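You operate a simulated robot arm through the tools that you are given. There is no shell and no other tool.

The job below is to be done with a simulated robot arm. You get a single attempt, and the scene is never put back.

## Task
Put things in order on the top of the kitting bench. At the end: the silver collar nut from the top of the kitting bench is in the blue tray (marked "CAPS"); the green pad from the top of the kitting bench stands where the grey tin (marked "SPARE") stood; the grey tin from the top of the kitting bench stands on top of the black block; the white wiping pad stands where the green pad stood; whatever was shut is shut again. Leave all else as you found it, and nothing knocked over.

Only the result counts: the job must be done as asked and must still hold three seconds after the hand-in. Knocking over, shifting, dropping, spilling or breaking anything else fails it. Lids that push on must go on centred and level and be pressed home; caps that screw on are set level and turned clockwise until they are tight.

## Robot
A 6-joint arm with a two-finger parallel gripper, fixed in place. Base frame: the origin is at the foot of the arm, x ahead of it, y to its left, z up; the work surface is at about z = 0. Readings come in mm, degrees, newtons and seconds.
With the tool pointing down near the work surface it reaches from about 180 to 460 mm from the base axis. Its first joint turns from -70.0 to 70.0 degrees. Payload 1.9 kg.
The tool frame sits at the grasp point between the pads (the TCP): z along the fingers, y along the line on which they close. The tips reach 23 mm beyond it. The gripper opens to 94 mm. The fingers are 38 mm wide and 10 mm thick; the gripper's body (54 by 96 mm) begins 39 mm behind the TCP.
Orientation is that of the tool frame in the base frame, as a unit quaternion [x, y, z, w]. With the fingers straight down and closing along the base's y, the tool's x points along the base's -x, its y along +y and its z along -z.

## Interface
- The arm moves only by the tool servo_tool. Its arguments are lists of equal length, an entry for each row: "linear": the shift along the tool's x, y, z in mm, a list of three; "turn": the turn, a rotation vector about the tool's x, y, z in degrees, a list of three. In form: {"linear": [[x, y, z], ...], "turn": [[rx, ry, rz], ...]}. A call has 1 to 20 rows; each row shifts and turns the commanded pose from where the row before left it, along the tool's axes as they then stand. "hand" is the opening, from 0 (shut) to 1 (fully open), set as the call begins (left out, the last holds). Each row takes 0.2 s and may step no farther than 50 mm and 8.6 degrees from the row before; otherwise, or with a gripper value out of range, the whole call is refused. A pose out of reach is approached as far as the arm can. The call stops where the force on the tool passes 40 N (or 10 N more than at its start, if that is more) or the arm is blocked; 0.2 s more then pass. The fingers move at their own pace (about 108 mm/s each) and stop on an object; they squeeze with about 37 N. The grip force told is the motor's: it shows also when the fingers shut on nothing. Time passes only in rows, and 0.2 s behind the last, so rows that do not move let the fingers close. The reply holds the time, the measured pose of the TCP, the force on the tool along the base axes, the opening and the grip force, in the units named above and with some noise, with the torque about the TCP (base axes, N m) and any sound that the robot's microphone picked up.
- Cameras (640 x 400 px; columns grow to the right, rows downward): "scene" is fixed at [58.8, 310.7, 433.5]; the picture's right is [-0.76, -0.65, 0.00], its down [-0.32, 0.38, -0.87] and it looks along [0.57, -0.66, -0.50] (base axes); focal length 231 px, centre (320, 200). "wrist" rides on the gripper at [86, 16, -74] in the tool frame; the picture's right is [-0.18, 0.98, 0.00], its down [-0.58, -0.11, -0.81] and it looks along [-0.79, -0.15, 0.59] (tool axes); focal length 243 px, centre (320, 200). There is no depth. A picture from a camera that has moved, and an enlarged one, comes with that camera's place and axes in the base frame and with its lens.
- camera(camera): a new picture of that camera. No time passes.
- zoom(camera, box): a new picture of the part [left, top, right, bottom] of that camera's present view, enlarged. No time passes.
- finish_job(): hands the job in; it is judged then, once.

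Places have to be worked out from the pictures, the camera data and where the tool is seen. Open the gripper and draw the arm clear of the work before you hand the job in, unless the task says otherwise.

The tools are called after "Call:" as name(argument=value, ...) on one line, values as JSON. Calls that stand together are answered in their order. servo_tool: Moves the arm, as the interface text tells. Its arguments: {"type":"object","properties":{"linear":{"type":"array"},"turn":{"type":"array"},"hand":{"type":"number"}},"required":["linear","turn"]} The other tools are called the same way: camera (camera) takes a picture; zoom (camera, box) takes an enlarged picture of a part of a camera's view; finish_job () hands the job in.

At the start:

```text
time: 0.0
ee_pos: [301.4, 82.8, 277.6]
ee_rot: [0.0, 1.0, 0.001, 0.0]
force: [0.8, -1.0, -0.1]
moment: [0.0, 0.03, -0.03]
grip_width: 94.2
grip_force: 0.1
```

scene: 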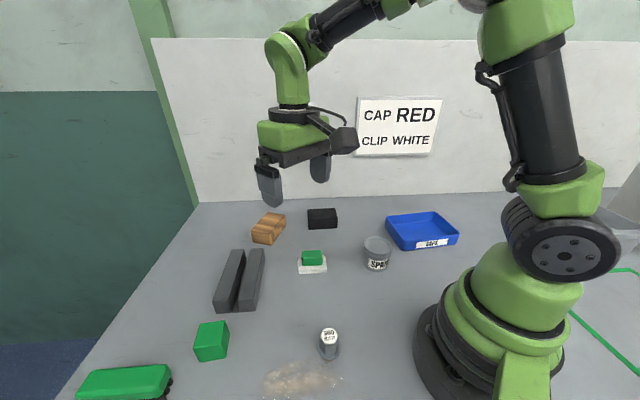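
wrist: 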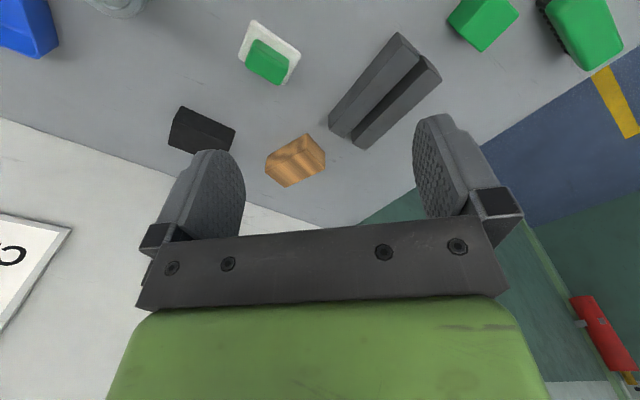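

I start by looking closely at the scene to identify the objects: I see a white pad with a green object on it, a grey tin, a blue tray, a black block, a wooden block, dark bars, green blocks and a small cylinder. I'll zoom in on them.

Call:
zoom(camera="scene", box=[200, 190, 360, 290])

Call:
zoom(camera="scene", box=[340, 190, 480, 290])

Call:
zoom(camera="scene", box=[60, 300, 220, 400])

Call:
zoom(camera="scene", box=[240, 300, 400, 400])

Call:
zoom(camera="wrist", box=[200, 0, 360, 100])

```text
4.00 times, centred on (280, 240) of scene
camera zoom: at [58.8, 310.7, 433.5], right [-0.76, -0.65, 0.0], down [-0.32, 0.38, -0.87], along [0.57, -0.66, -0.5], focal length 923 px, centre (480, 40)
```

zoom: 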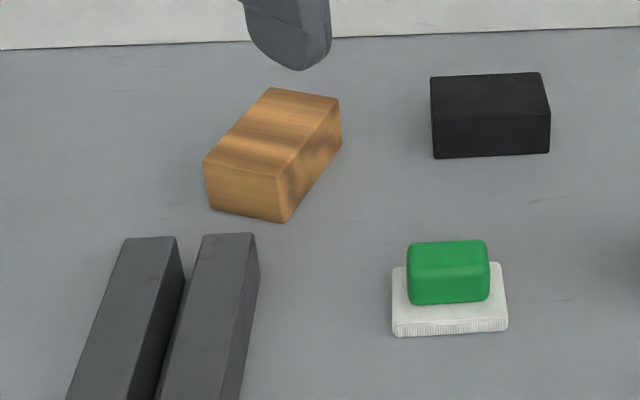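

```text
4.00 times, centred on (410, 240) of scene
camera zoom: at [58.8, 310.7, 433.5], right [-0.76, -0.65, 0.0], down [-0.32, 0.38, -0.87], along [0.57, -0.66, -0.5], focal length 923 px, centre (-40, 40)
```

zoom: 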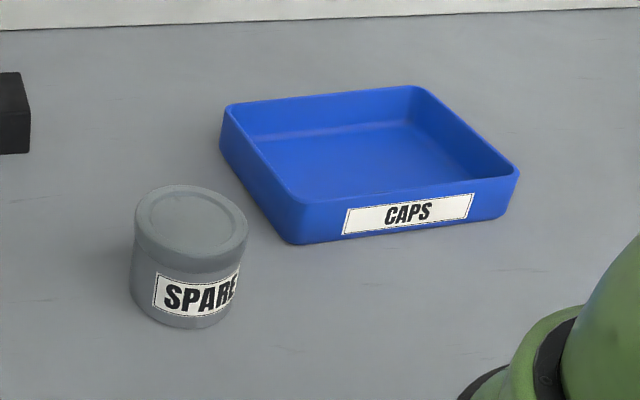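

```text
4.00 times, centred on (140, 350) of scene
camera zoom: at [58.8, 310.7, 433.5], right [-0.76, -0.65, 0.0], down [-0.32, 0.38, -0.87], along [0.57, -0.66, -0.5], focal length 923 px, centre (1040, -400)
```

zoom: 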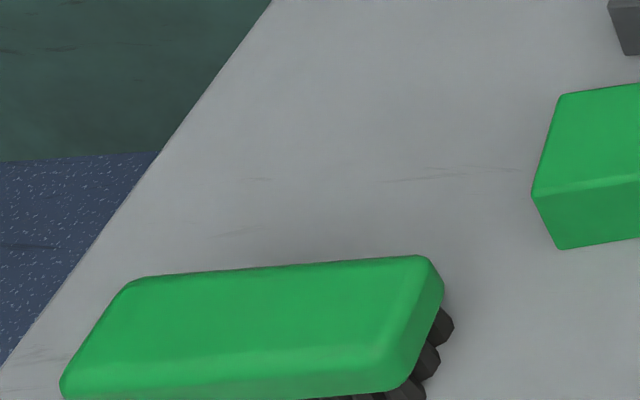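

```text
4.00 times, centred on (320, 350) of scene
camera zoom: at [58.8, 310.7, 433.5], right [-0.76, -0.65, 0.0], down [-0.32, 0.38, -0.87], along [0.57, -0.66, -0.5], focal length 923 px, centre (320, -400)
```

zoom: 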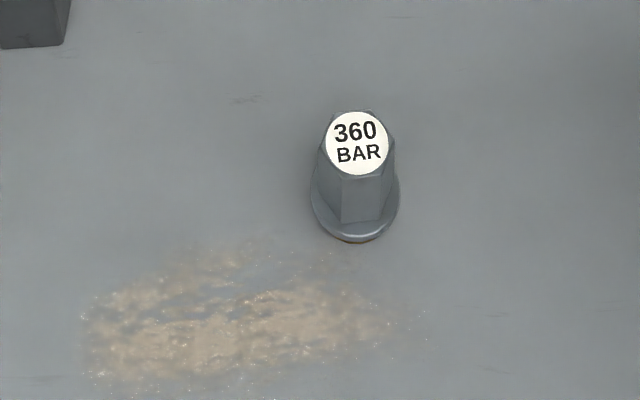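

```text
4.00 times, centred on (280, 50) of wrist
camera zoom: at [214.0, 98.6, 354.0], right [0.18, 0.98, 0.0], down [0.58, -0.11, 0.81], along [0.79, -0.15, -0.59], focal length 970 px, centre (480, 800)
```

zoom: 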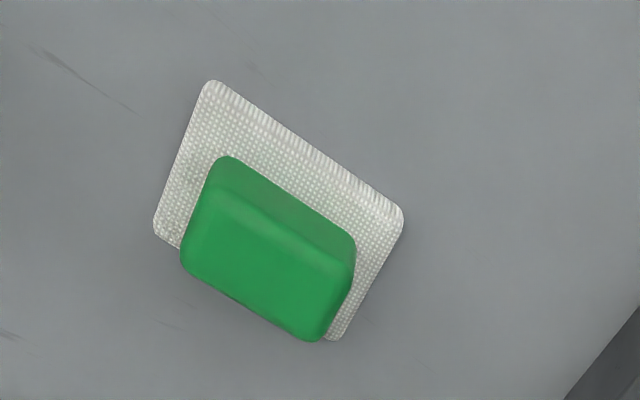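

I'll look closer at the green block and the rest of the right-hand part of the scene.

Call:
zoom(camera="scene", box=[170, 300, 250, 375])

Call:
zoom(camera="scene", box=[560, 160, 640, 400])

Call:
zoom(camera="wrist", box=[420, 0, 640, 130])

Call:
zoom(camera="wrist", box=[0, 0, 200, 120])

Call:
zoom(camera="scene", box=[60, 340, 200, 400])

```text
5.33 times, centred on (210, 338) of scene
camera zoom: at [58.8, 310.7, 433.5], right [-0.76, -0.65, 0.0], down [-0.32, 0.38, -0.87], along [0.57, -0.66, -0.5], focal length 1231 px, centre (907, -533)
```

zoom: 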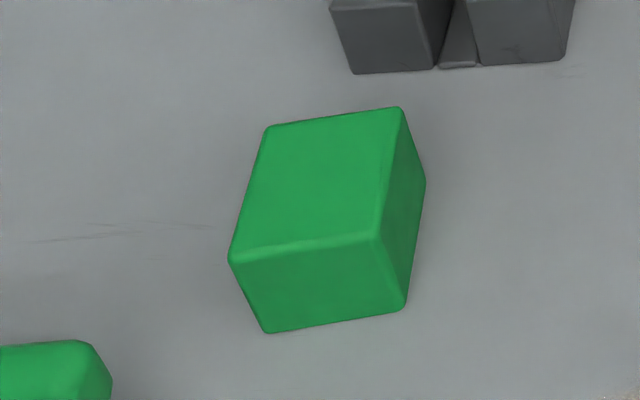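

```text
1.67 times, centred on (600, 280) of scene
camera zoom: at [58.8, 310.7, 433.5], right [-0.76, -0.65, 0.0], down [-0.32, 0.38, -0.87], along [0.57, -0.66, -0.5], focal length 385 px, centre (-147, 67)
```

zoom: 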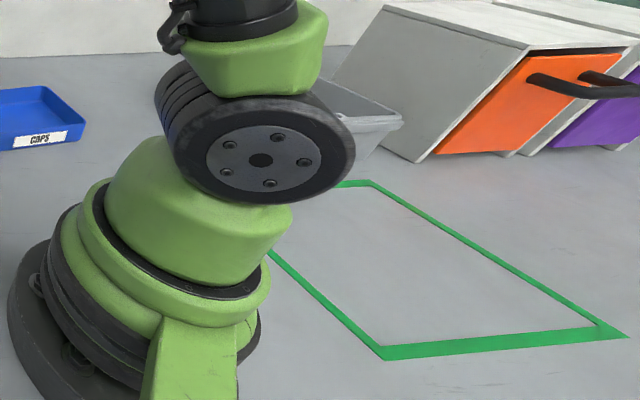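

```text
2.91 times, centred on (530, 65) of wrist
camera zoom: at [214.0, 98.6, 354.0], right [0.18, 0.98, 0.0], down [0.58, -0.11, 0.81], along [0.79, -0.15, -0.59], focal length 706 px, centre (-291, 593)
```

zoom: 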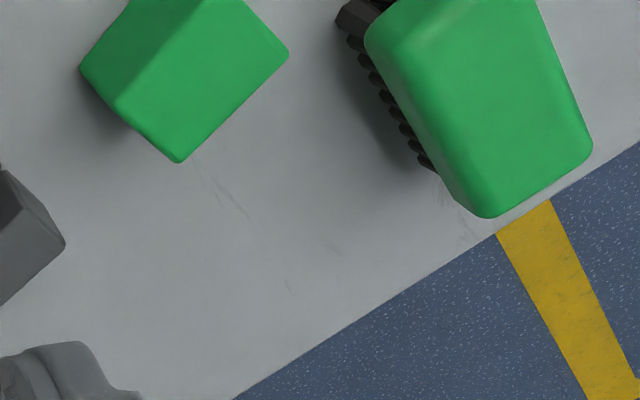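

```text
3.20 times, centred on (100, 60) of wrist
camera zoom: at [214.0, 98.6, 354.0], right [0.18, 0.98, 0.0], down [0.58, -0.11, 0.81], along [0.79, -0.15, -0.59], focal length 776 px, centre (1024, 648)
```

zoom: 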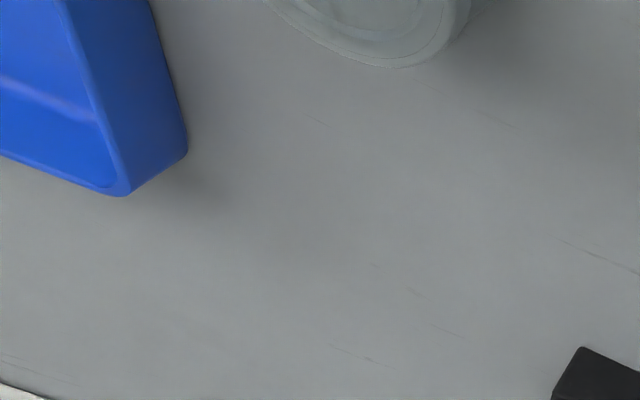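

```text
4.57 times, centred on (130, 370) of scene
camera zoom: at [58.8, 310.7, 433.5], right [-0.76, -0.65, 0.0], down [-0.32, 0.38, -0.87], along [0.57, -0.66, -0.5], focal length 1055 px, centre (1189, -577)
```

zoom: 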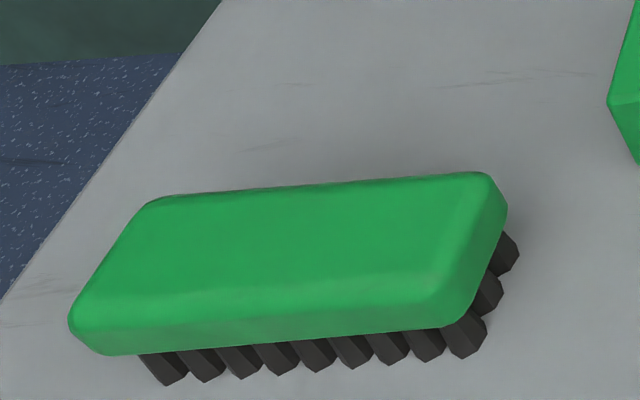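

The green cube works out as a roughly 40 mm cube near (340, 262); the white pad with the green grip is near (350, 5). I'll survey the bench with the wrist camera before deciding which thing is which, first turning the hand to look left.

Call:
servo_tool(linear=[[25, 0, -10], [25, 0, -10], [25, 0, -10], [0, 0, 0], [0, 0, 0], [0, 0, 0], [0, 0, 0], [0, 0, 0], [0, 0, 0], [0, 0, 0]], turn=[[0, 0, -8], [0, 0, -8], [0, 0, -8], [0, 0, -8], [0, 0, -8], [0, 0, -8], [0, 0, -8], [0, 0, -8], [0, 0, 0], [0, 0, 0]])

```text
time: 2.2
ee_pos: [226.1, 72.1, 310.8]
ee_rot: [-0.53, 0.848, 0.0, 0.0]
force: [0.0, -0.1, 0.1]
moment: [-0.02, 0.01, 0.04]
grip_width: 93.8
grip_force: 0.0
```

The hand is turned left by 64°. I take a picture.

Call:
camera(camera="wrist")

Call:
camera(camera="scene")

```text
taken
camera wrist: at [174.0, 1.2, 384.0], right [-0.8, 0.6, 0.0], down [0.35, 0.47, 0.81], along [0.48, 0.65, -0.59], focal length 243 px, centre (320, 200)
```

wrist: 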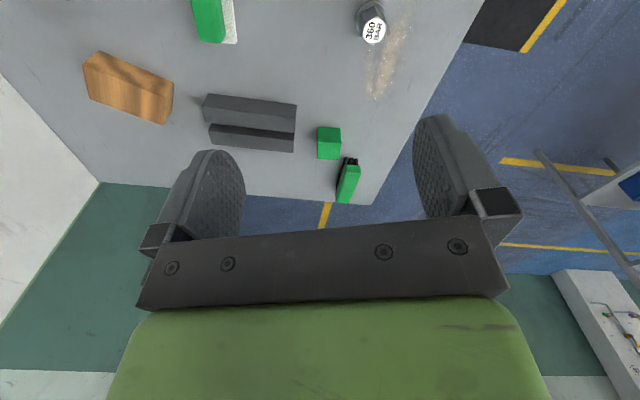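

```text
taken
```

scene: 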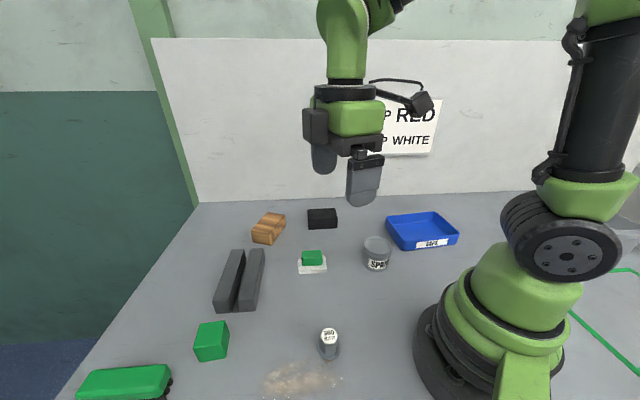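

The left side holds only the nut, the dirt, the cube, the brush, the bars and the wooden block. Now I turn the hand to the right to survey the other side.

Call:
servo_tool(linear=[[0, 0, 0], [0, 0, 0], [0, 0, 0], [0, 0, 0], [0, 0, 0], [0, 0, 0], [0, 0, 0], [0, 0, 0], [0, 0, 0], [0, 0, 0], [0, 0, 0], [0, 0, 0], [0, 0, 0], [0, 0, 0], [0, 0, 0], [0, 0, 0], [0, 0, 0]], turn=[[0, 0, 8], [0, 0, 8], [0, 0, 8], [0, 0, 8], [0, 0, 8], [0, 0, 8], [0, 0, 8], [0, 0, 8], [0, 0, 8], [0, 0, 8], [0, 0, 8], [0, 0, 8], [0, 0, 8], [0, 0, 8], [0, 0, 8], [0, 0, 8], [0, 0, 0]])

Call:
camera(camera="wrist")

```text
time: 5.8
ee_pos: [227.1, 72.6, 308.2]
ee_rot: [0.53, 0.848, 0.0, 0.0]
force: [0.1, 0.0, 0.7]
moment: [0.01, 0.05, -0.02]
grip_width: 93.9
grip_force: 0.1
```

```text
taken
camera wrist: at [203.3, 156.5, 384.3], right [0.96, 0.26, 0.0], down [0.16, -0.57, 0.81], along [0.21, -0.78, -0.59], focal length 243 px, centre (320, 200)
```

wrist: 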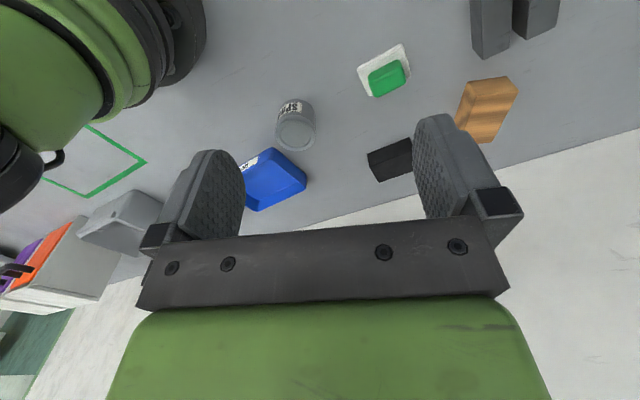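

No hidden candidates on the right: the cabinet and grey bin lie far behind the arm's reach. So the white wiping pad must be the white pad with the green grip, and the "green pad" the separate green cube; the chain tin → black block, cube → tin's spot, pad → cube's spot then makes sense. I start with the nut (about (192, 134)) and hover over it to look.

Call:
servo_tool(linear=[[35, -2.5, 35], [35, -2.5, 35], [0, 0, 38], [0, 0, 0], [0, 0, 0], [0, 0, 0], [0, 0, 0], [0, 0, 0], [0, 0, 0], [0, 0, 0], [0, 0, 0], [0, 0, 0], [0, 0, 0], [0, 0, 0]], turn=[[0, 0, 0], [0, 0, -8.25], [0, 0, -8.25], [0, 0, -8.25], [0, 0, -8.25], [0, 0, -8.25], [0, 0, -8.25], [0, 0, -8.25], [0, 0, -8.25], [0, 0, -8.25], [0, 0, -8.25], [0, 0, -8.25], [0, 0, -8.25], [0, 0, 0]])

Call:
camera(camera="wrist")

Call:
camera(camera="scene")

```text
time: 8.8
ee_pos: [192.9, 134.9, 200.4]
ee_rot: [-0.302, 0.953, -0.001, -0.001]
force: [-0.1, -0.7, 0.0]
moment: [0.0, 0.03, -0.01]
grip_width: 94.1
grip_force: 0.1
```

```text
taken
camera wrist: at [111.5, 96.4, 276.1], right [-0.41, 0.91, 0.0], down [0.54, 0.24, 0.81], along [0.73, 0.33, -0.59], focal length 243 px, centre (320, 200)
```

wrist: 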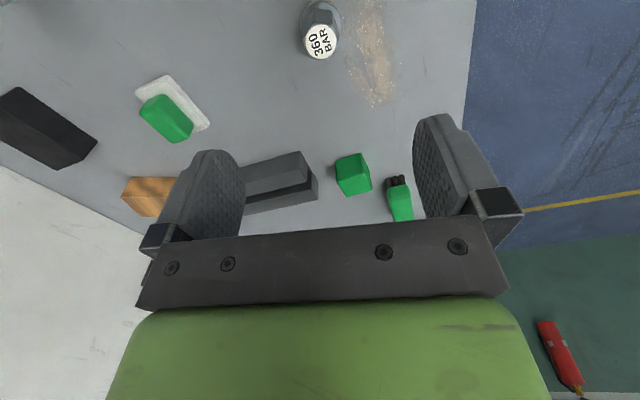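

```text
taken
```

scene: 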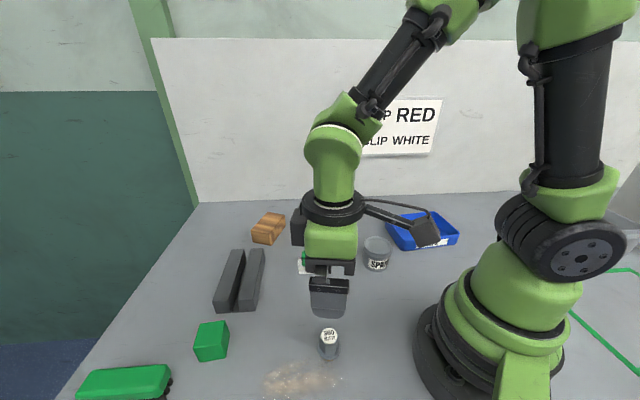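

The nut's label is at (321, 42), which is just where a point beneath the TCP at z≈49 should appear, so the hand is centred over it. I zoom in for the hex orientation.

Call:
zoom(camera="wrist", box=[270, 0, 370, 62])

Call:
zoom(camera="scene", box=[290, 315, 370, 365])

```text
6.40 times, centred on (320, 31) of wrist
camera zoom: at [111.5, 96.4, 276.1], right [-0.41, 0.91, 0.0], down [0.54, 0.24, 0.81], along [0.73, 0.33, -0.59], focal length 1553 px, centre (320, 1282)
```

zoom: 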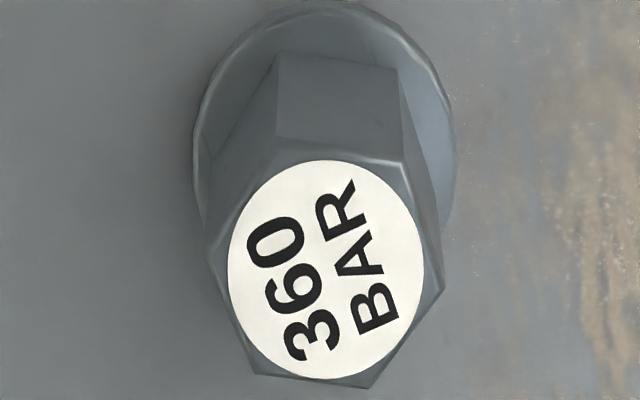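

```text
8.00 times, centred on (330, 340) of scene
camera zoom: at [58.8, 310.7, 433.5], right [-0.76, -0.65, 0.0], down [-0.32, 0.38, -0.87], along [0.57, -0.66, -0.5], focal length 1846 px, centre (240, -920)
```

zoom: 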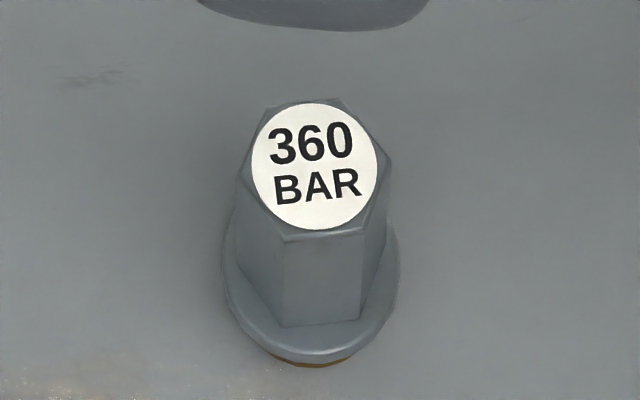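

The hex is centred under the tool, about 27 mm across flats, with flat normals at about 137° azimuth; I turn the hand ~12° to match, and descend so the tips stay above the flange (TCP z≈38).

Call:
servo_tool(linear=[[0, 0, 0], [0, 0, 0], [0, 0, 40], [0, 0, 40], [0, 0, 40], [0, 0, 30], [0, 0, 12], [0, 0, 0]], turn=[[0, 0, -6], [0, 0, -5.7], [0, 0, 0], [0, 0, 0], [0, 0, 0], [0, 0, 0], [0, 0, 0], [0, 0, 0]])

Call:
camera(camera="wrist")

Call:
zoom(camera="scene", box=[270, 280, 400, 370])

```text
time: 10.6
ee_pos: [192.9, 134.4, 37.4]
ee_rot: [-0.397, 0.918, 0.001, 0.002]
force: [-0.3, 0.3, -0.3]
moment: [0.02, -0.01, 0.0]
grip_width: 94.1
grip_force: 0.1
```

```text
taken
camera wrist: at [120.3, 81.5, 112.8], right [-0.59, 0.81, 0.0], down [0.48, 0.35, 0.81], along [0.65, 0.47, -0.59], focal length 243 px, centre (320, 200)
```

wrist: 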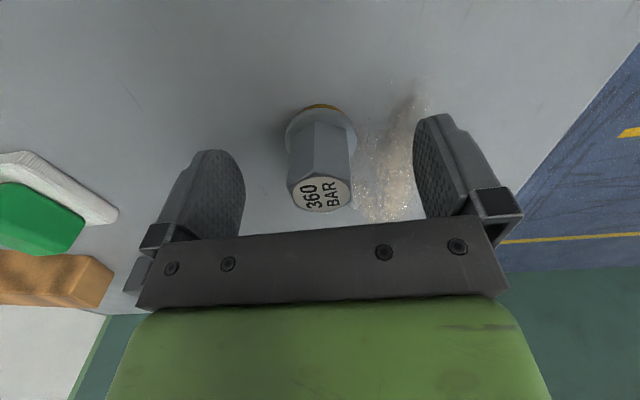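

```text
4.44 times, centred on (335, 325) of scene
camera zoom: at [58.8, 310.7, 433.5], right [-0.76, -0.65, 0.0], down [-0.32, 0.38, -0.87], along [0.57, -0.66, -0.5], focal length 1026 px, centre (253, -356)
```

zoom: 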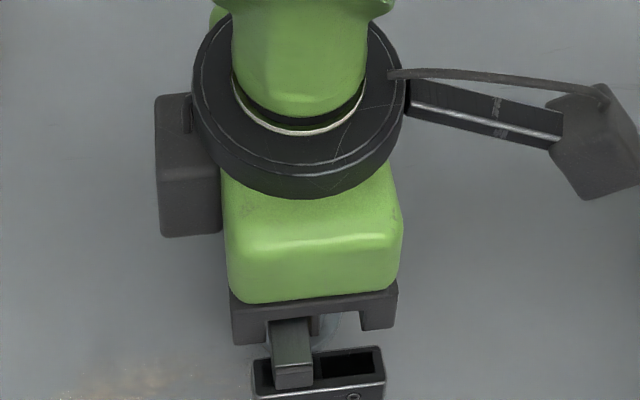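

The nut stands between the fingers. I zoom in to see the brass ring under its flange.

Call:
zoom(camera="wrist", box=[240, 80, 400, 220])

```text
2.86 times, centred on (320, 150) of wrist
camera zoom: at [120.3, 81.5, 112.8], right [-0.59, 0.81, 0.0], down [0.48, 0.35, 0.81], along [0.65, 0.47, -0.59], focal length 693 px, centre (320, 343)
```

zoom: 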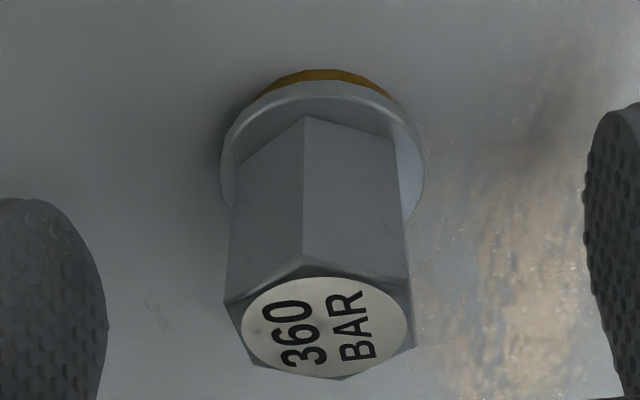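

The nut's flats face the fingers, and the brass ring appears to be its own seat. I close the gripper.

Call:
servo_tool(linear=[[0, 0, 0], [0, 0, 0], [0, 0, 0], [0, 0, 0]], turn=[[0, 0, 0], [0, 0, 0], [0, 0, 0], [0, 0, 0]], hand=0)

Call:
camera(camera="wrist")

```text
time: 11.6
ee_pos: [192.0, 134.6, 38.3]
ee_rot: [-0.396, 0.918, -0.001, 0.0]
force: [-0.1, 0.0, -0.5]
moment: [-0.02, 0.01, -0.01]
grip_width: 27.9
grip_force: 37.1
```

```text
taken
camera wrist: at [120.3, 81.4, 113.1], right [-0.59, 0.81, 0.0], down [0.48, 0.35, 0.81], along [0.65, 0.48, -0.59], focal length 243 px, centre (320, 200)
```

wrist: 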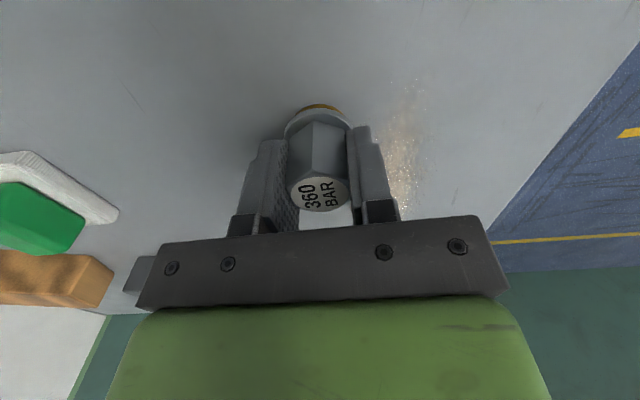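

The grip is firm at 27.9 mm. I lift a little to check the nut comes freely.

Call:
servo_tool(linear=[[0, 0, -3], [0, 0, -5], [0, 0, -10], [0, 0, 0]], turn=[[0, 0, 0], [0, 0, 0], [0, 0, 0], [0, 0, 0]])

Call:
camera(camera="wrist")

Call:
zoom(camera="scene", box=[270, 280, 400, 370])

```text
time: 12.6
ee_pos: [192.4, 134.6, 57.9]
ee_rot: [-0.396, 0.918, 0.0, 0.0]
force: [1.1, -0.4, -1.3]
moment: [0.01, -0.01, 0.0]
grip_width: 27.9
grip_force: 36.6
```

```text
taken
camera wrist: at [120.4, 81.5, 132.4], right [-0.59, 0.81, 0.0], down [0.48, 0.35, 0.81], along [0.65, 0.48, -0.59], focal length 243 px, centre (320, 200)
```

wrist: 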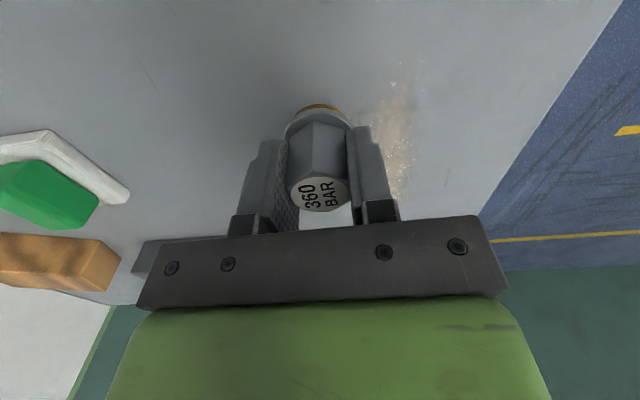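

```text
4.44 times, centred on (335, 325) of scene
camera zoom: at [58.8, 310.7, 433.5], right [-0.76, -0.65, 0.0], down [-0.32, 0.38, -0.87], along [0.57, -0.66, -0.5], focal length 1026 px, centre (253, -356)
```

zoom: 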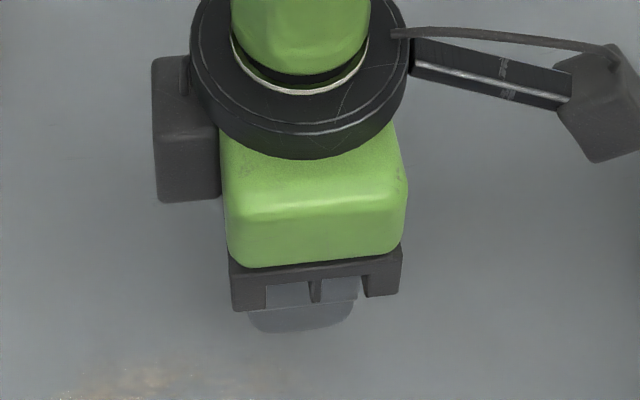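

The nut (with its brass seat) lifts freely, about 0.13 kg. I raise it, swing to (300, 0) and turn the hand so that the fingers will open along the tray's long side.

Call:
servo_tool(linear=[[0, 0, -47.3], [0, 0, -47.3], [0, 0, -47.3], [6, -42.6, 0], [6, -42.6, 0], [6, -42.6, 0], [6, -42.6, 0], [0, 0, 0], [0, 0, 0], [0, 0, 0], [0, 0, 0], [0, 0, 0], [0, 0, 0], [0, 0, 0], [0, 0, 0], [0, 0, 0], [0, 0, 0], [0, 0, 0], [0, 0, 0]], turn=[[0, 0, 0], [0, 0, 0], [0, 0, 0], [0, 0, 0], [0, 0, 0], [0, 0, 0], [0, 0, 0], [0, 0, 7.8], [0, 0, 7.8], [0, 0, 7.8], [0, 0, 7.8], [0, 0, 7.8], [0, 0, 7.8], [0, 0, 7.8], [0, 0, 7.8], [0, 0, 7.8], [0, 0, 7.8], [0, 0, 7.8], [0, 0, 0]])

Call:
camera(camera="wrist")

Call:
camera(camera="scene")

```text
time: 16.6
ee_pos: [299.6, -0.9, 199.1]
ee_rot: [0.335, 0.942, 0.0, 0.0]
force: [-0.6, -0.7, -1.5]
moment: [-0.03, -0.03, 0.0]
grip_width: 27.7
grip_force: 36.7
```

```text
taken
camera wrist: at [242.7, 65.9, 273.9], right [0.76, 0.64, 0.0], down [0.38, -0.45, 0.81], along [0.52, -0.62, -0.59], focal length 243 px, centre (320, 200)
```

wrist: 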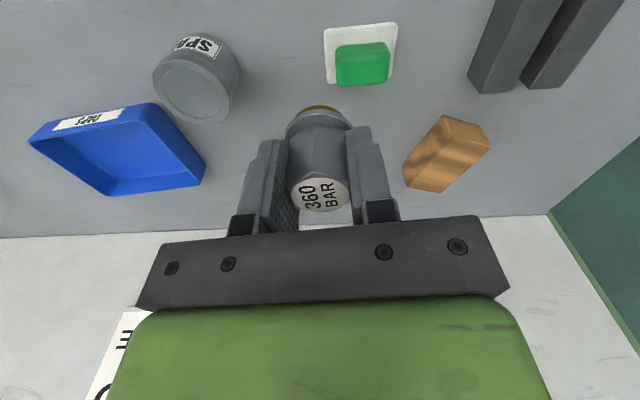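

```text
taken
```

scene: 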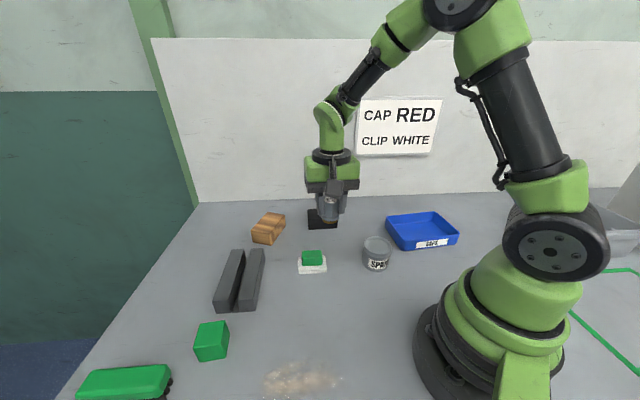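

From this view I can measure the tray, tin and white pad better; I zoom in on them.

Call:
zoom(camera="wrist", box=[10, 80, 250, 230])

Call:
zoom(camera="wrist", box=[140, 20, 260, 140])

Call:
zoom(camera="wrist", box=[300, 0, 420, 100])

```text
2.67 times, centred on (130, 155) of wrist
camera zoom: at [242.7, 65.9, 273.9], right [0.76, 0.64, 0.0], down [0.38, -0.45, 0.81], along [0.52, -0.62, -0.59], focal length 647 px, centre (827, 320)
```

zoom: 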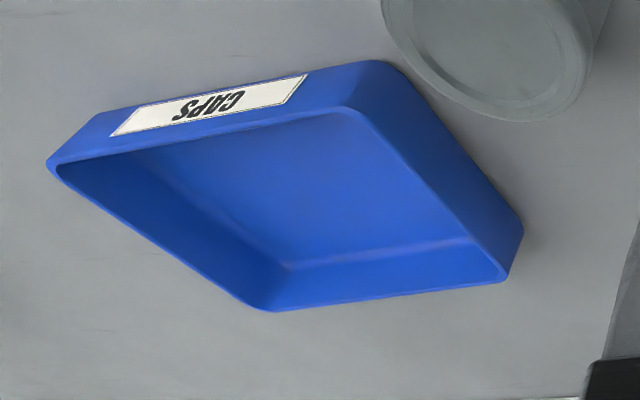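

```text
3.33 times, centred on (200, 80) of wrist
camera zoom: at [242.7, 65.9, 273.9], right [0.76, 0.64, 0.0], down [0.38, -0.45, 0.81], along [0.52, -0.62, -0.59], focal length 809 px, centre (720, 600)
```

zoom: 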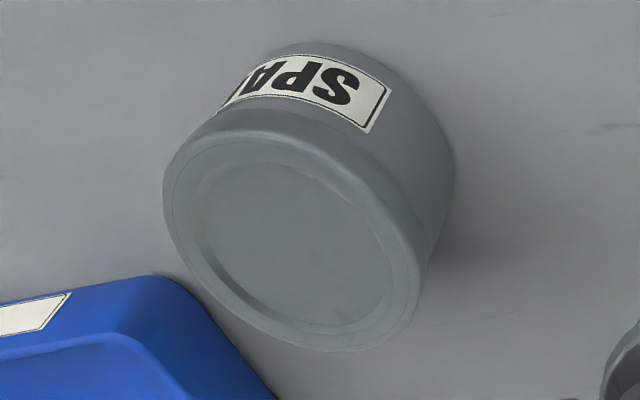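

```text
4.00 times, centred on (360, 50) of wrist
camera zoom: at [242.7, 65.9, 273.9], right [0.76, 0.64, 0.0], down [0.38, -0.45, 0.81], along [0.52, -0.62, -0.59], focal length 970 px, centre (160, 800)
```

zoom: 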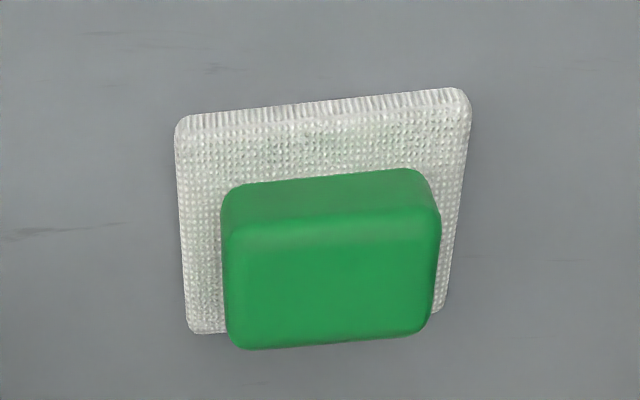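

The handle is centred and aligned on the white pad, so it is one tool. Tray centre works out at about (192, -306). I carry the nut over it at height and look.

Call:
servo_tool(linear=[[-15.7, -43.4, 0], [-15.7, -43.4, 0], [-15.7, -43.4, 0], [-15.7, -43.4, 0], [-15.7, -43.4, 0], [-15.7, -43.4, 0], [-15.7, -43.4, 0], [0, 0, 0]], turn=[[0, 0, 0], [0, 0, 0], [0, 0, 0], [0, 0, 0], [0, 0, 0], [0, 0, 0], [0, 0, 0], [0, 0, 0]])

Call:
camera(camera="wrist")

Call:
camera(camera="scene")

```text
time: 18.4
ee_pos: [193.1, -306.4, 198.4]
ee_rot: [0.335, 0.942, 0.0, 0.001]
force: [-0.2, -0.3, -2.6]
moment: [-0.02, -0.01, -0.05]
grip_width: 28.0
grip_force: 37.4
```

```text
taken
camera wrist: at [135.6, -239.7, 272.6], right [0.76, 0.65, 0.0], down [0.38, -0.45, 0.81], along [0.52, -0.61, -0.59], focal length 243 px, centre (320, 200)
```

wrist: 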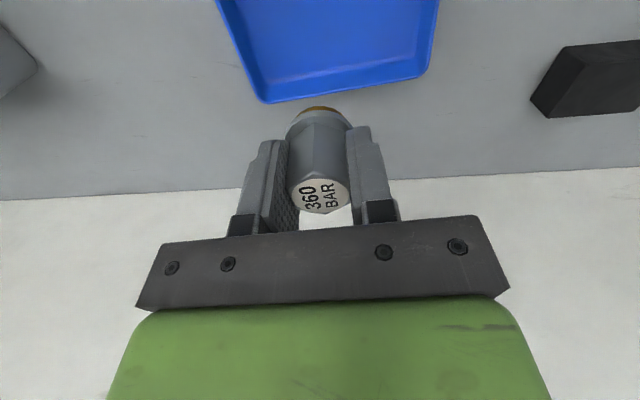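

```text
taken
```

scene: 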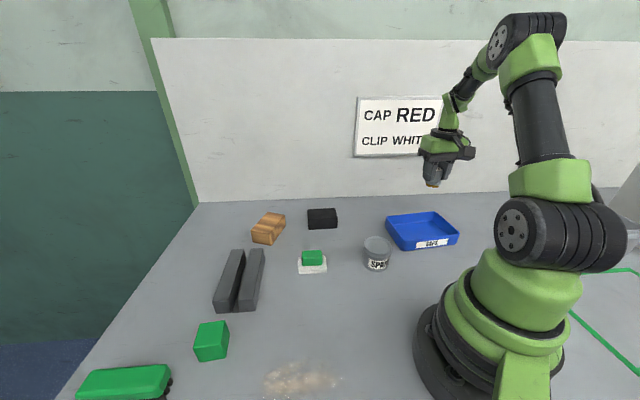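

The far rim appears closer than I assumed; redoing the geometry with the rim at 40 mm height makes both views agree on a tray centre of (193, -290). I correct by +16 mm in y and descend most of the way.

Call:
servo_tool(linear=[[10.1, 12.4, 0], [0, 0, 40], [0, 0, 40], [0, 0, 0]], turn=[[0, 0, 0], [0, 0, 0], [0, 0, 0], [0, 0, 0]])

Call:
camera(camera="wrist")

Call:
zoom(camera="scene", box=[360, 150, 500, 260])

```text
time: 19.4
ee_pos: [194.3, -290.6, 118.7]
ee_rot: [0.334, 0.942, 0.0, 0.0]
force: [1.0, 0.6, -0.9]
moment: [0.03, 0.0, -0.02]
grip_width: 28.0
grip_force: 36.8
```

```text
taken
camera wrist: at [136.4, -223.7, 193.0], right [0.76, 0.65, 0.0], down [0.38, -0.45, 0.81], along [0.52, -0.61, -0.59], focal length 243 px, centre (320, 200)
```

wrist: 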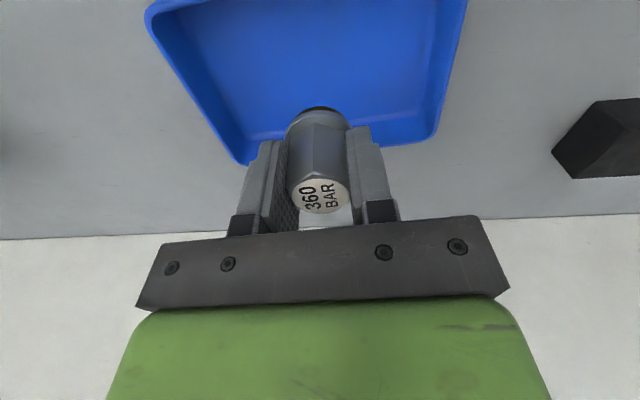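

```text
3.64 times, centred on (430, 205) of scene
camera zoom: at [58.8, 310.7, 433.5], right [-0.76, -0.65, 0.0], down [-0.32, 0.38, -0.87], along [0.57, -0.66, -0.5], focal length 839 px, centre (-80, 182)
```

zoom: 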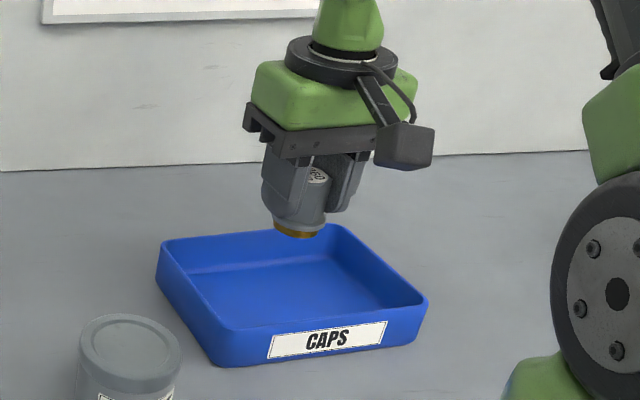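

The nut is above the middle of the tray. I descend to just above the floor.

Call:
servo_tool(linear=[[0, 0, 35], [0, 0, 30], [0, 0, 5], [0, 0, 0]], turn=[[0, 0, 0], [0, 0, 0], [0, 0, 0], [0, 0, 0]])

Call:
camera(camera="wrist")

Call:
zoom(camera="scene", box=[360, 150, 500, 260])

```text
time: 20.4
ee_pos: [193.1, -289.4, 47.5]
ee_rot: [0.335, 0.942, 0.0, -0.001]
force: [0.3, 0.1, -1.2]
moment: [0.02, -0.01, 0.01]
grip_width: 28.1
grip_force: 37.0
```

```text
taken
camera wrist: at [136.1, -223.7, 122.8], right [0.76, 0.65, 0.0], down [0.38, -0.45, 0.81], along [0.52, -0.61, -0.59], focal length 243 px, centre (320, 200)
```

wrist: 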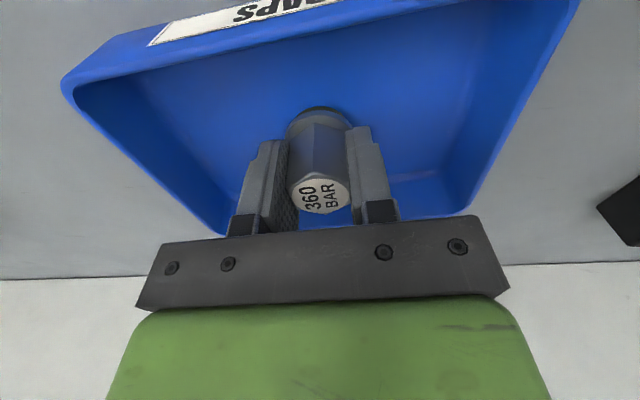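

```text
3.64 times, centred on (430, 205) of scene
camera zoom: at [58.8, 310.7, 433.5], right [-0.76, -0.65, 0.0], down [-0.32, 0.38, -0.87], along [0.57, -0.66, -0.5], focal length 839 px, centre (-80, 182)
```

zoom: 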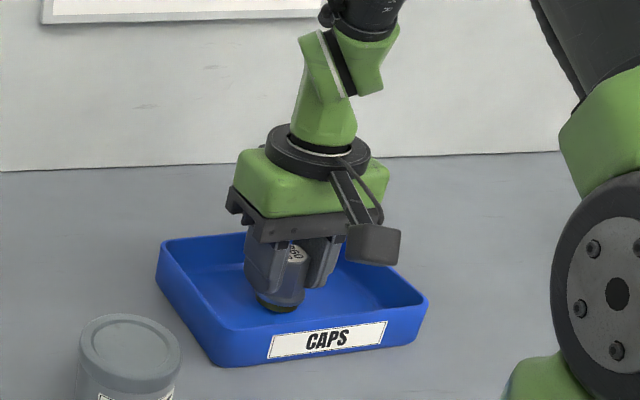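

The nut is well inside the tray, a few mm above its floor. I lower gently to feel contact.

Call:
servo_tool(linear=[[0, 0, 2], [0, 0, 1.5], [0, 0, 1], [0, 0, 0]], turn=[[0, 0, 0], [0, 0, 0], [0, 0, 0], [0, 0, 0]])

```text
time: 21.4
ee_pos: [192.6, -289.2, 45.3]
ee_rot: [0.335, 0.942, -0.001, 0.001]
force: [-0.6, 0.2, -1.1]
moment: [0.02, 0.04, 0.01]
grip_width: 27.5
grip_force: 37.3
```

No contact yet. I continue down in small steps.

Call:
servo_tool(linear=[[0, 0, 0.7], [0, 0, 0.7], [0, 0, 0]], turn=[[0, 0, 0], [0, 0, 0], [0, 0, 0]])

```text
time: 22.2
ee_pos: [193.5, -289.6, 42.8]
ee_rot: [0.335, 0.942, 0.0, 0.0]
force: [-1.0, 3.0, 13.0]
moment: [0.05, -0.01, 0.0]
grip_width: 28.1
grip_force: 36.5
```

Contact: 13 N upward, so the nut stands on the tray floor. I open partly and let the fingers clear, then look.

Call:
servo_tool(linear=[[0, 0, -0.7], [0, 0, 0], [0, 0, 0]], turn=[[0, 0, 0], [0, 0, 0], [0, 0, 0]], hand=0.55)

Call:
camera(camera="wrist")

```text
time: 23.0
ee_pos: [193.5, -290.0, 42.8]
ee_rot: [0.335, 0.942, 0.0, 0.0]
force: [0.3, 0.7, -0.1]
moment: [0.01, 0.03, -0.02]
grip_width: 51.7
grip_force: 0.0
```

```text
taken
camera wrist: at [136.1, -223.1, 118.5], right [0.76, 0.65, 0.0], down [0.38, -0.45, 0.81], along [0.52, -0.61, -0.59], focal length 243 px, centre (320, 200)
```

wrist: 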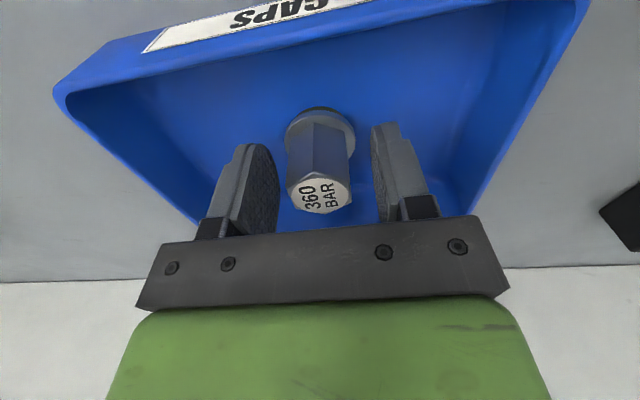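

The nut stands upright and free in the tray. I lift out and go to inspect the black block and test the reach there.

Call:
servo_tool(linear=[[0, 0, -20], [0, 0, -45], [0, 0, -45], [0, 0, -45], [-17.2, 44.1, 0], [-17.2, 44.1, 0], [-17.2, 44.1, 0], [-17.2, 44.1, 0], [-17.2, 44.1, 0], [-17.2, 44.1, 0], [0, 0, 0], [0, 0, 0], [0, 0, 0], [0, 0, 0]], turn=[[0, 0, 0], [0, 0, 0], [0, 0, 0], [0, 0, 0], [0, 0, 0], [0, 0, 0], [0, 0, 0], [0, 0, 0], [0, 0, 0], [0, 0, 0], [0, 0, -6.7], [0, 0, -6.7], [0, 0, -6.7], [0, 0, 0]])

Call:
camera(camera="wrist")

Call:
camera(camera="scene")

```text
time: 26.0
ee_pos: [430.1, -143.4, 198.8]
ee_rot: [0.165, 0.986, 0.0, 0.0]
force: [-0.3, 0.6, -0.3]
moment: [0.0, 0.02, 0.01]
grip_width: 51.6
grip_force: 0.2
out of reach, approached as far as the arm can: row 10
```

```text
taken
camera wrist: at [352.7, -101.4, 272.8], right [0.49, 0.87, 0.0], down [0.51, -0.29, 0.81], along [0.7, -0.4, -0.59], focal length 243 px, centre (320, 200)
```

wrist: 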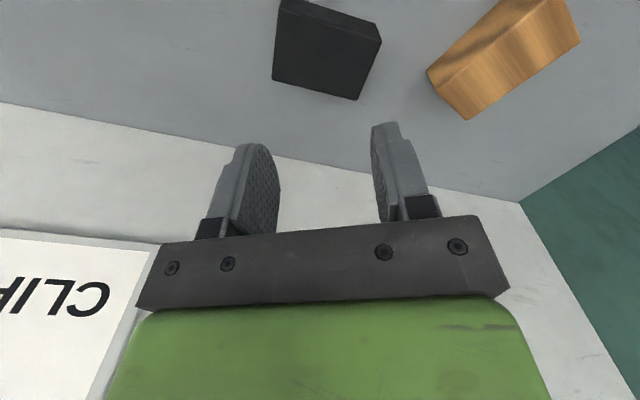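

```text
taken
```

scene: 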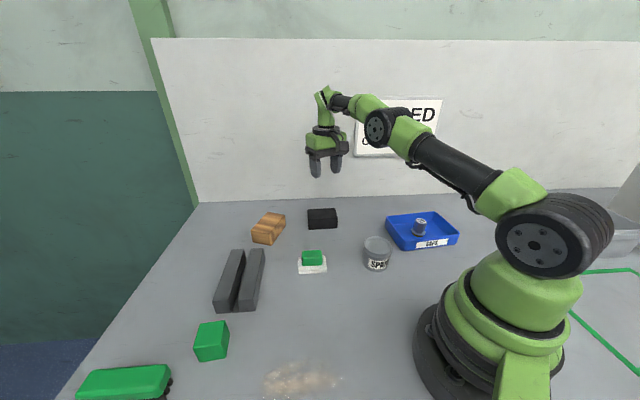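

At z≈200 the arm reaches a radius of about 453 mm pointing straight down. I zoom in on the black block to measure it.

Call:
zoom(camera="wrist", box=[250, 0, 410, 110])

Call:
zoom(camera="scene", box=[290, 195, 360, 240])

```text
3.64 times, centred on (330, 55) of wrist
camera zoom: at [352.7, -101.4, 272.8], right [0.49, 0.87, 0.0], down [0.51, -0.29, 0.81], along [0.7, -0.4, -0.59], focal length 882 px, centre (284, 727)
```

zoom: 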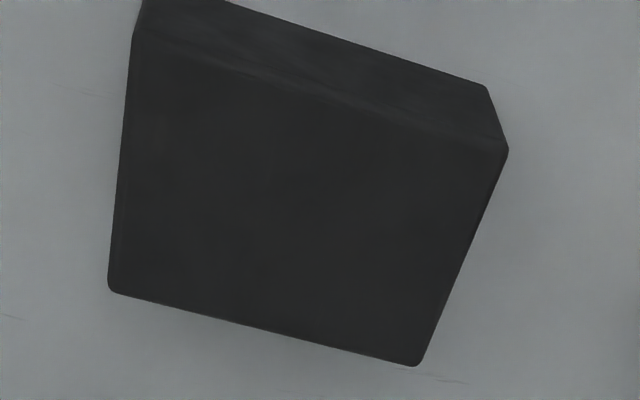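

```text
8.89 times, centred on (325, 218) of scene
camera zoom: at [58.8, 310.7, 433.5], right [-0.76, -0.65, 0.0], down [-0.32, 0.38, -0.87], along [0.57, -0.66, -0.5], focal length 2051 px, centre (276, 44)
```

zoom: 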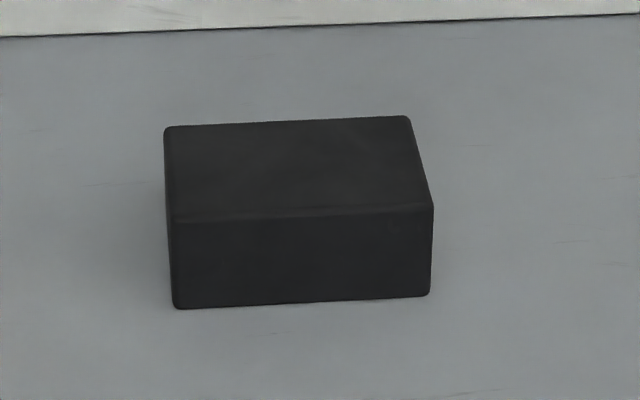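

The block measures about 88 × 57 × 40 mm with its centre at (445.5, -149), radius 470: just beyond a straight-down reach, so I test a 12° outward tilt here at height.

Call:
servo_tool(linear=[[0, 0, 0], [0, 0, 0], [0, 0, 0]], turn=[[0, -6, 0], [0, -6, 0], [0, 0, 0]])

```text
time: 26.8
ee_pos: [430.0, -144.7, 199.1]
ee_rot: [0.166, 0.98, -0.017, 0.104]
force: [0.5, 0.4, 0.7]
moment: [0.01, -0.04, 0.03]
grip_width: 51.5
grip_force: 0.0
```

The tilted pose is held at the same point. I try moving out over the block and lower to check reach (tips stay well above it).

Call:
servo_tool(linear=[[1.4, 0, 33.8], [1.4, 0, 33.8], [1.4, 0, 33.8], [0, 0, 0]], turn=[[0, 0, 0], [0, 0, 0], [0, 0, 0], [0, 0, 0]])

Call:
camera(camera="wrist")

Call:
camera(camera="scene")

```text
time: 27.8
ee_pos: [444.9, -151.4, 99.0]
ee_rot: [0.165, 0.981, -0.017, 0.103]
force: [-0.5, -0.8, -0.4]
moment: [0.0, 0.0, 0.02]
grip_width: 51.1
grip_force: 0.0
```

```text
taken
camera wrist: at [355.0, -102.5, 153.6], right [0.49, 0.87, 0.04], down [0.34, -0.23, 0.91], along [0.8, -0.43, -0.41], focal length 243 px, centre (320, 200)
```

wrist: 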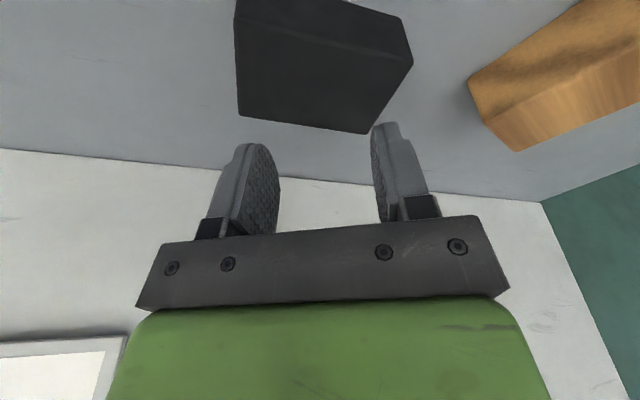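

```text
taken
```

scene: 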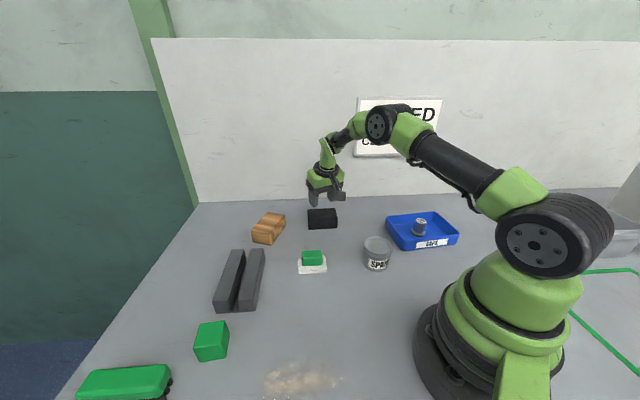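

With the tilt the arm reaches (445, -150), and this view confirms the block centre at (445, -149). Keeping this orientation, I open fully and move over the tin (≈(234, -114)) to measure it.

Call:
servo_tool(linear=[[-5.3, 0, -25], [-5.3, 0, -25], [41.3, -6.9, -8.8], [41.3, -6.9, -8.8], [41.3, -6.9, -8.8], [41.3, -6.9, -8.8], [41.3, -6.9, -8.8], [0, 0, 0]], turn=[[0, 0, 0], [0, 0, 0], [0, 0, 0], [0, 0, 0], [0, 0, 0], [0, 0, 0], [0, 0, 0], [0, 0, 0]], hand=1)

Call:
camera(camera="wrist")

Call:
zoom(camera="scene", box=[330, 180, 440, 280])

```text
time: 29.6
ee_pos: [234.8, -111.1, 150.0]
ee_rot: [0.165, 0.981, -0.018, 0.103]
force: [0.6, 0.5, 0.7]
moment: [0.0, -0.02, 0.0]
grip_width: 93.6
grip_force: 0.1
```

```text
taken
camera wrist: at [145.2, -65.3, 204.9], right [0.49, 0.87, 0.04], down [0.34, -0.23, 0.91], along [0.8, -0.43, -0.41], focal length 243 px, centre (320, 200)
```

wrist: 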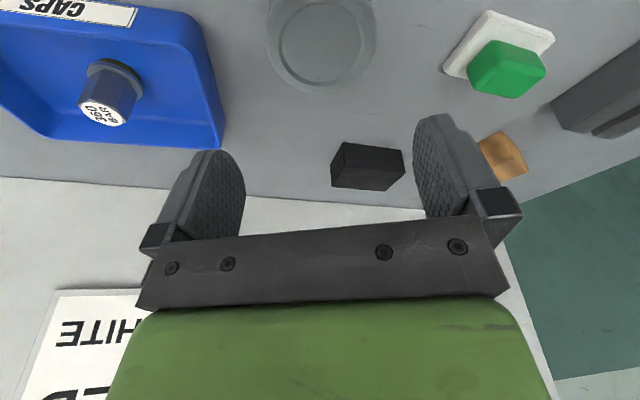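

```text
4.00 times, centred on (385, 230) of scene
camera zoom: at [58.8, 310.7, 433.5], right [-0.76, -0.65, 0.0], down [-0.32, 0.38, -0.87], along [0.57, -0.66, -0.5], focal length 923 px, centre (60, 80)
```

zoom: 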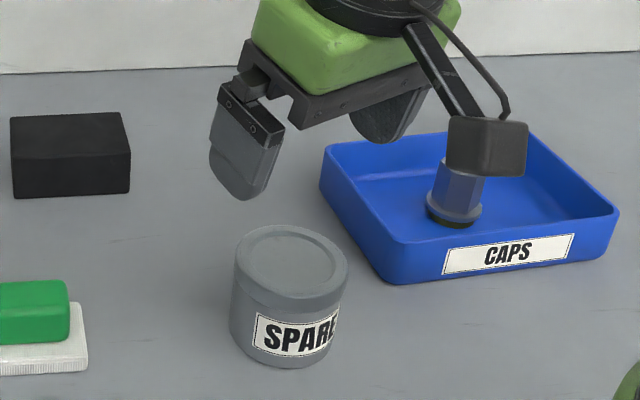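

I zoom in on the tin to get its centre and height.

Call:
zoom(camera="wrist", box=[240, 0, 410, 106])

Call:
zoom(camera="scene", box=[350, 225, 410, 280])

```text
3.76 times, centred on (325, 53) of wrist
camera zoom: at [145.2, -65.3, 204.9], right [0.49, 0.87, 0.04], down [0.34, -0.23, 0.91], along [0.8, -0.43, -0.41], focal length 913 px, centre (301, 753)
```

zoom: 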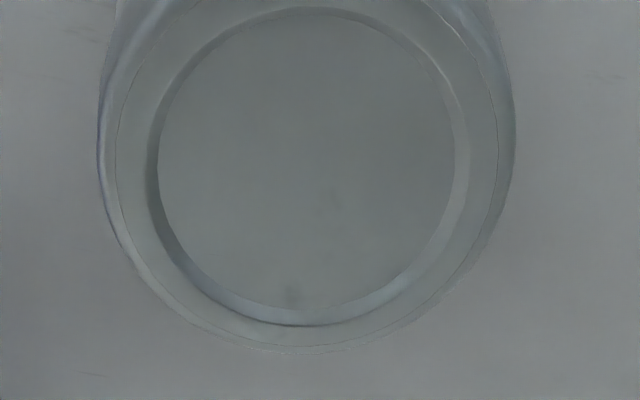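

```text
7.27 times, centred on (380, 252) of scene
camera zoom: at [58.8, 310.7, 433.5], right [-0.76, -0.65, 0.0], down [-0.32, 0.38, -0.87], along [0.57, -0.66, -0.5], focal length 1678 px, centre (-116, -182)
```

zoom: 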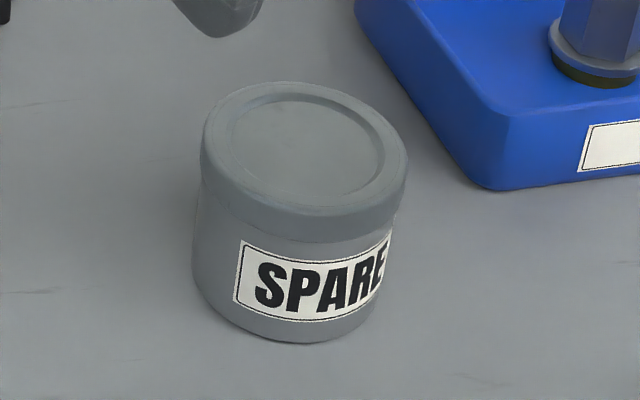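

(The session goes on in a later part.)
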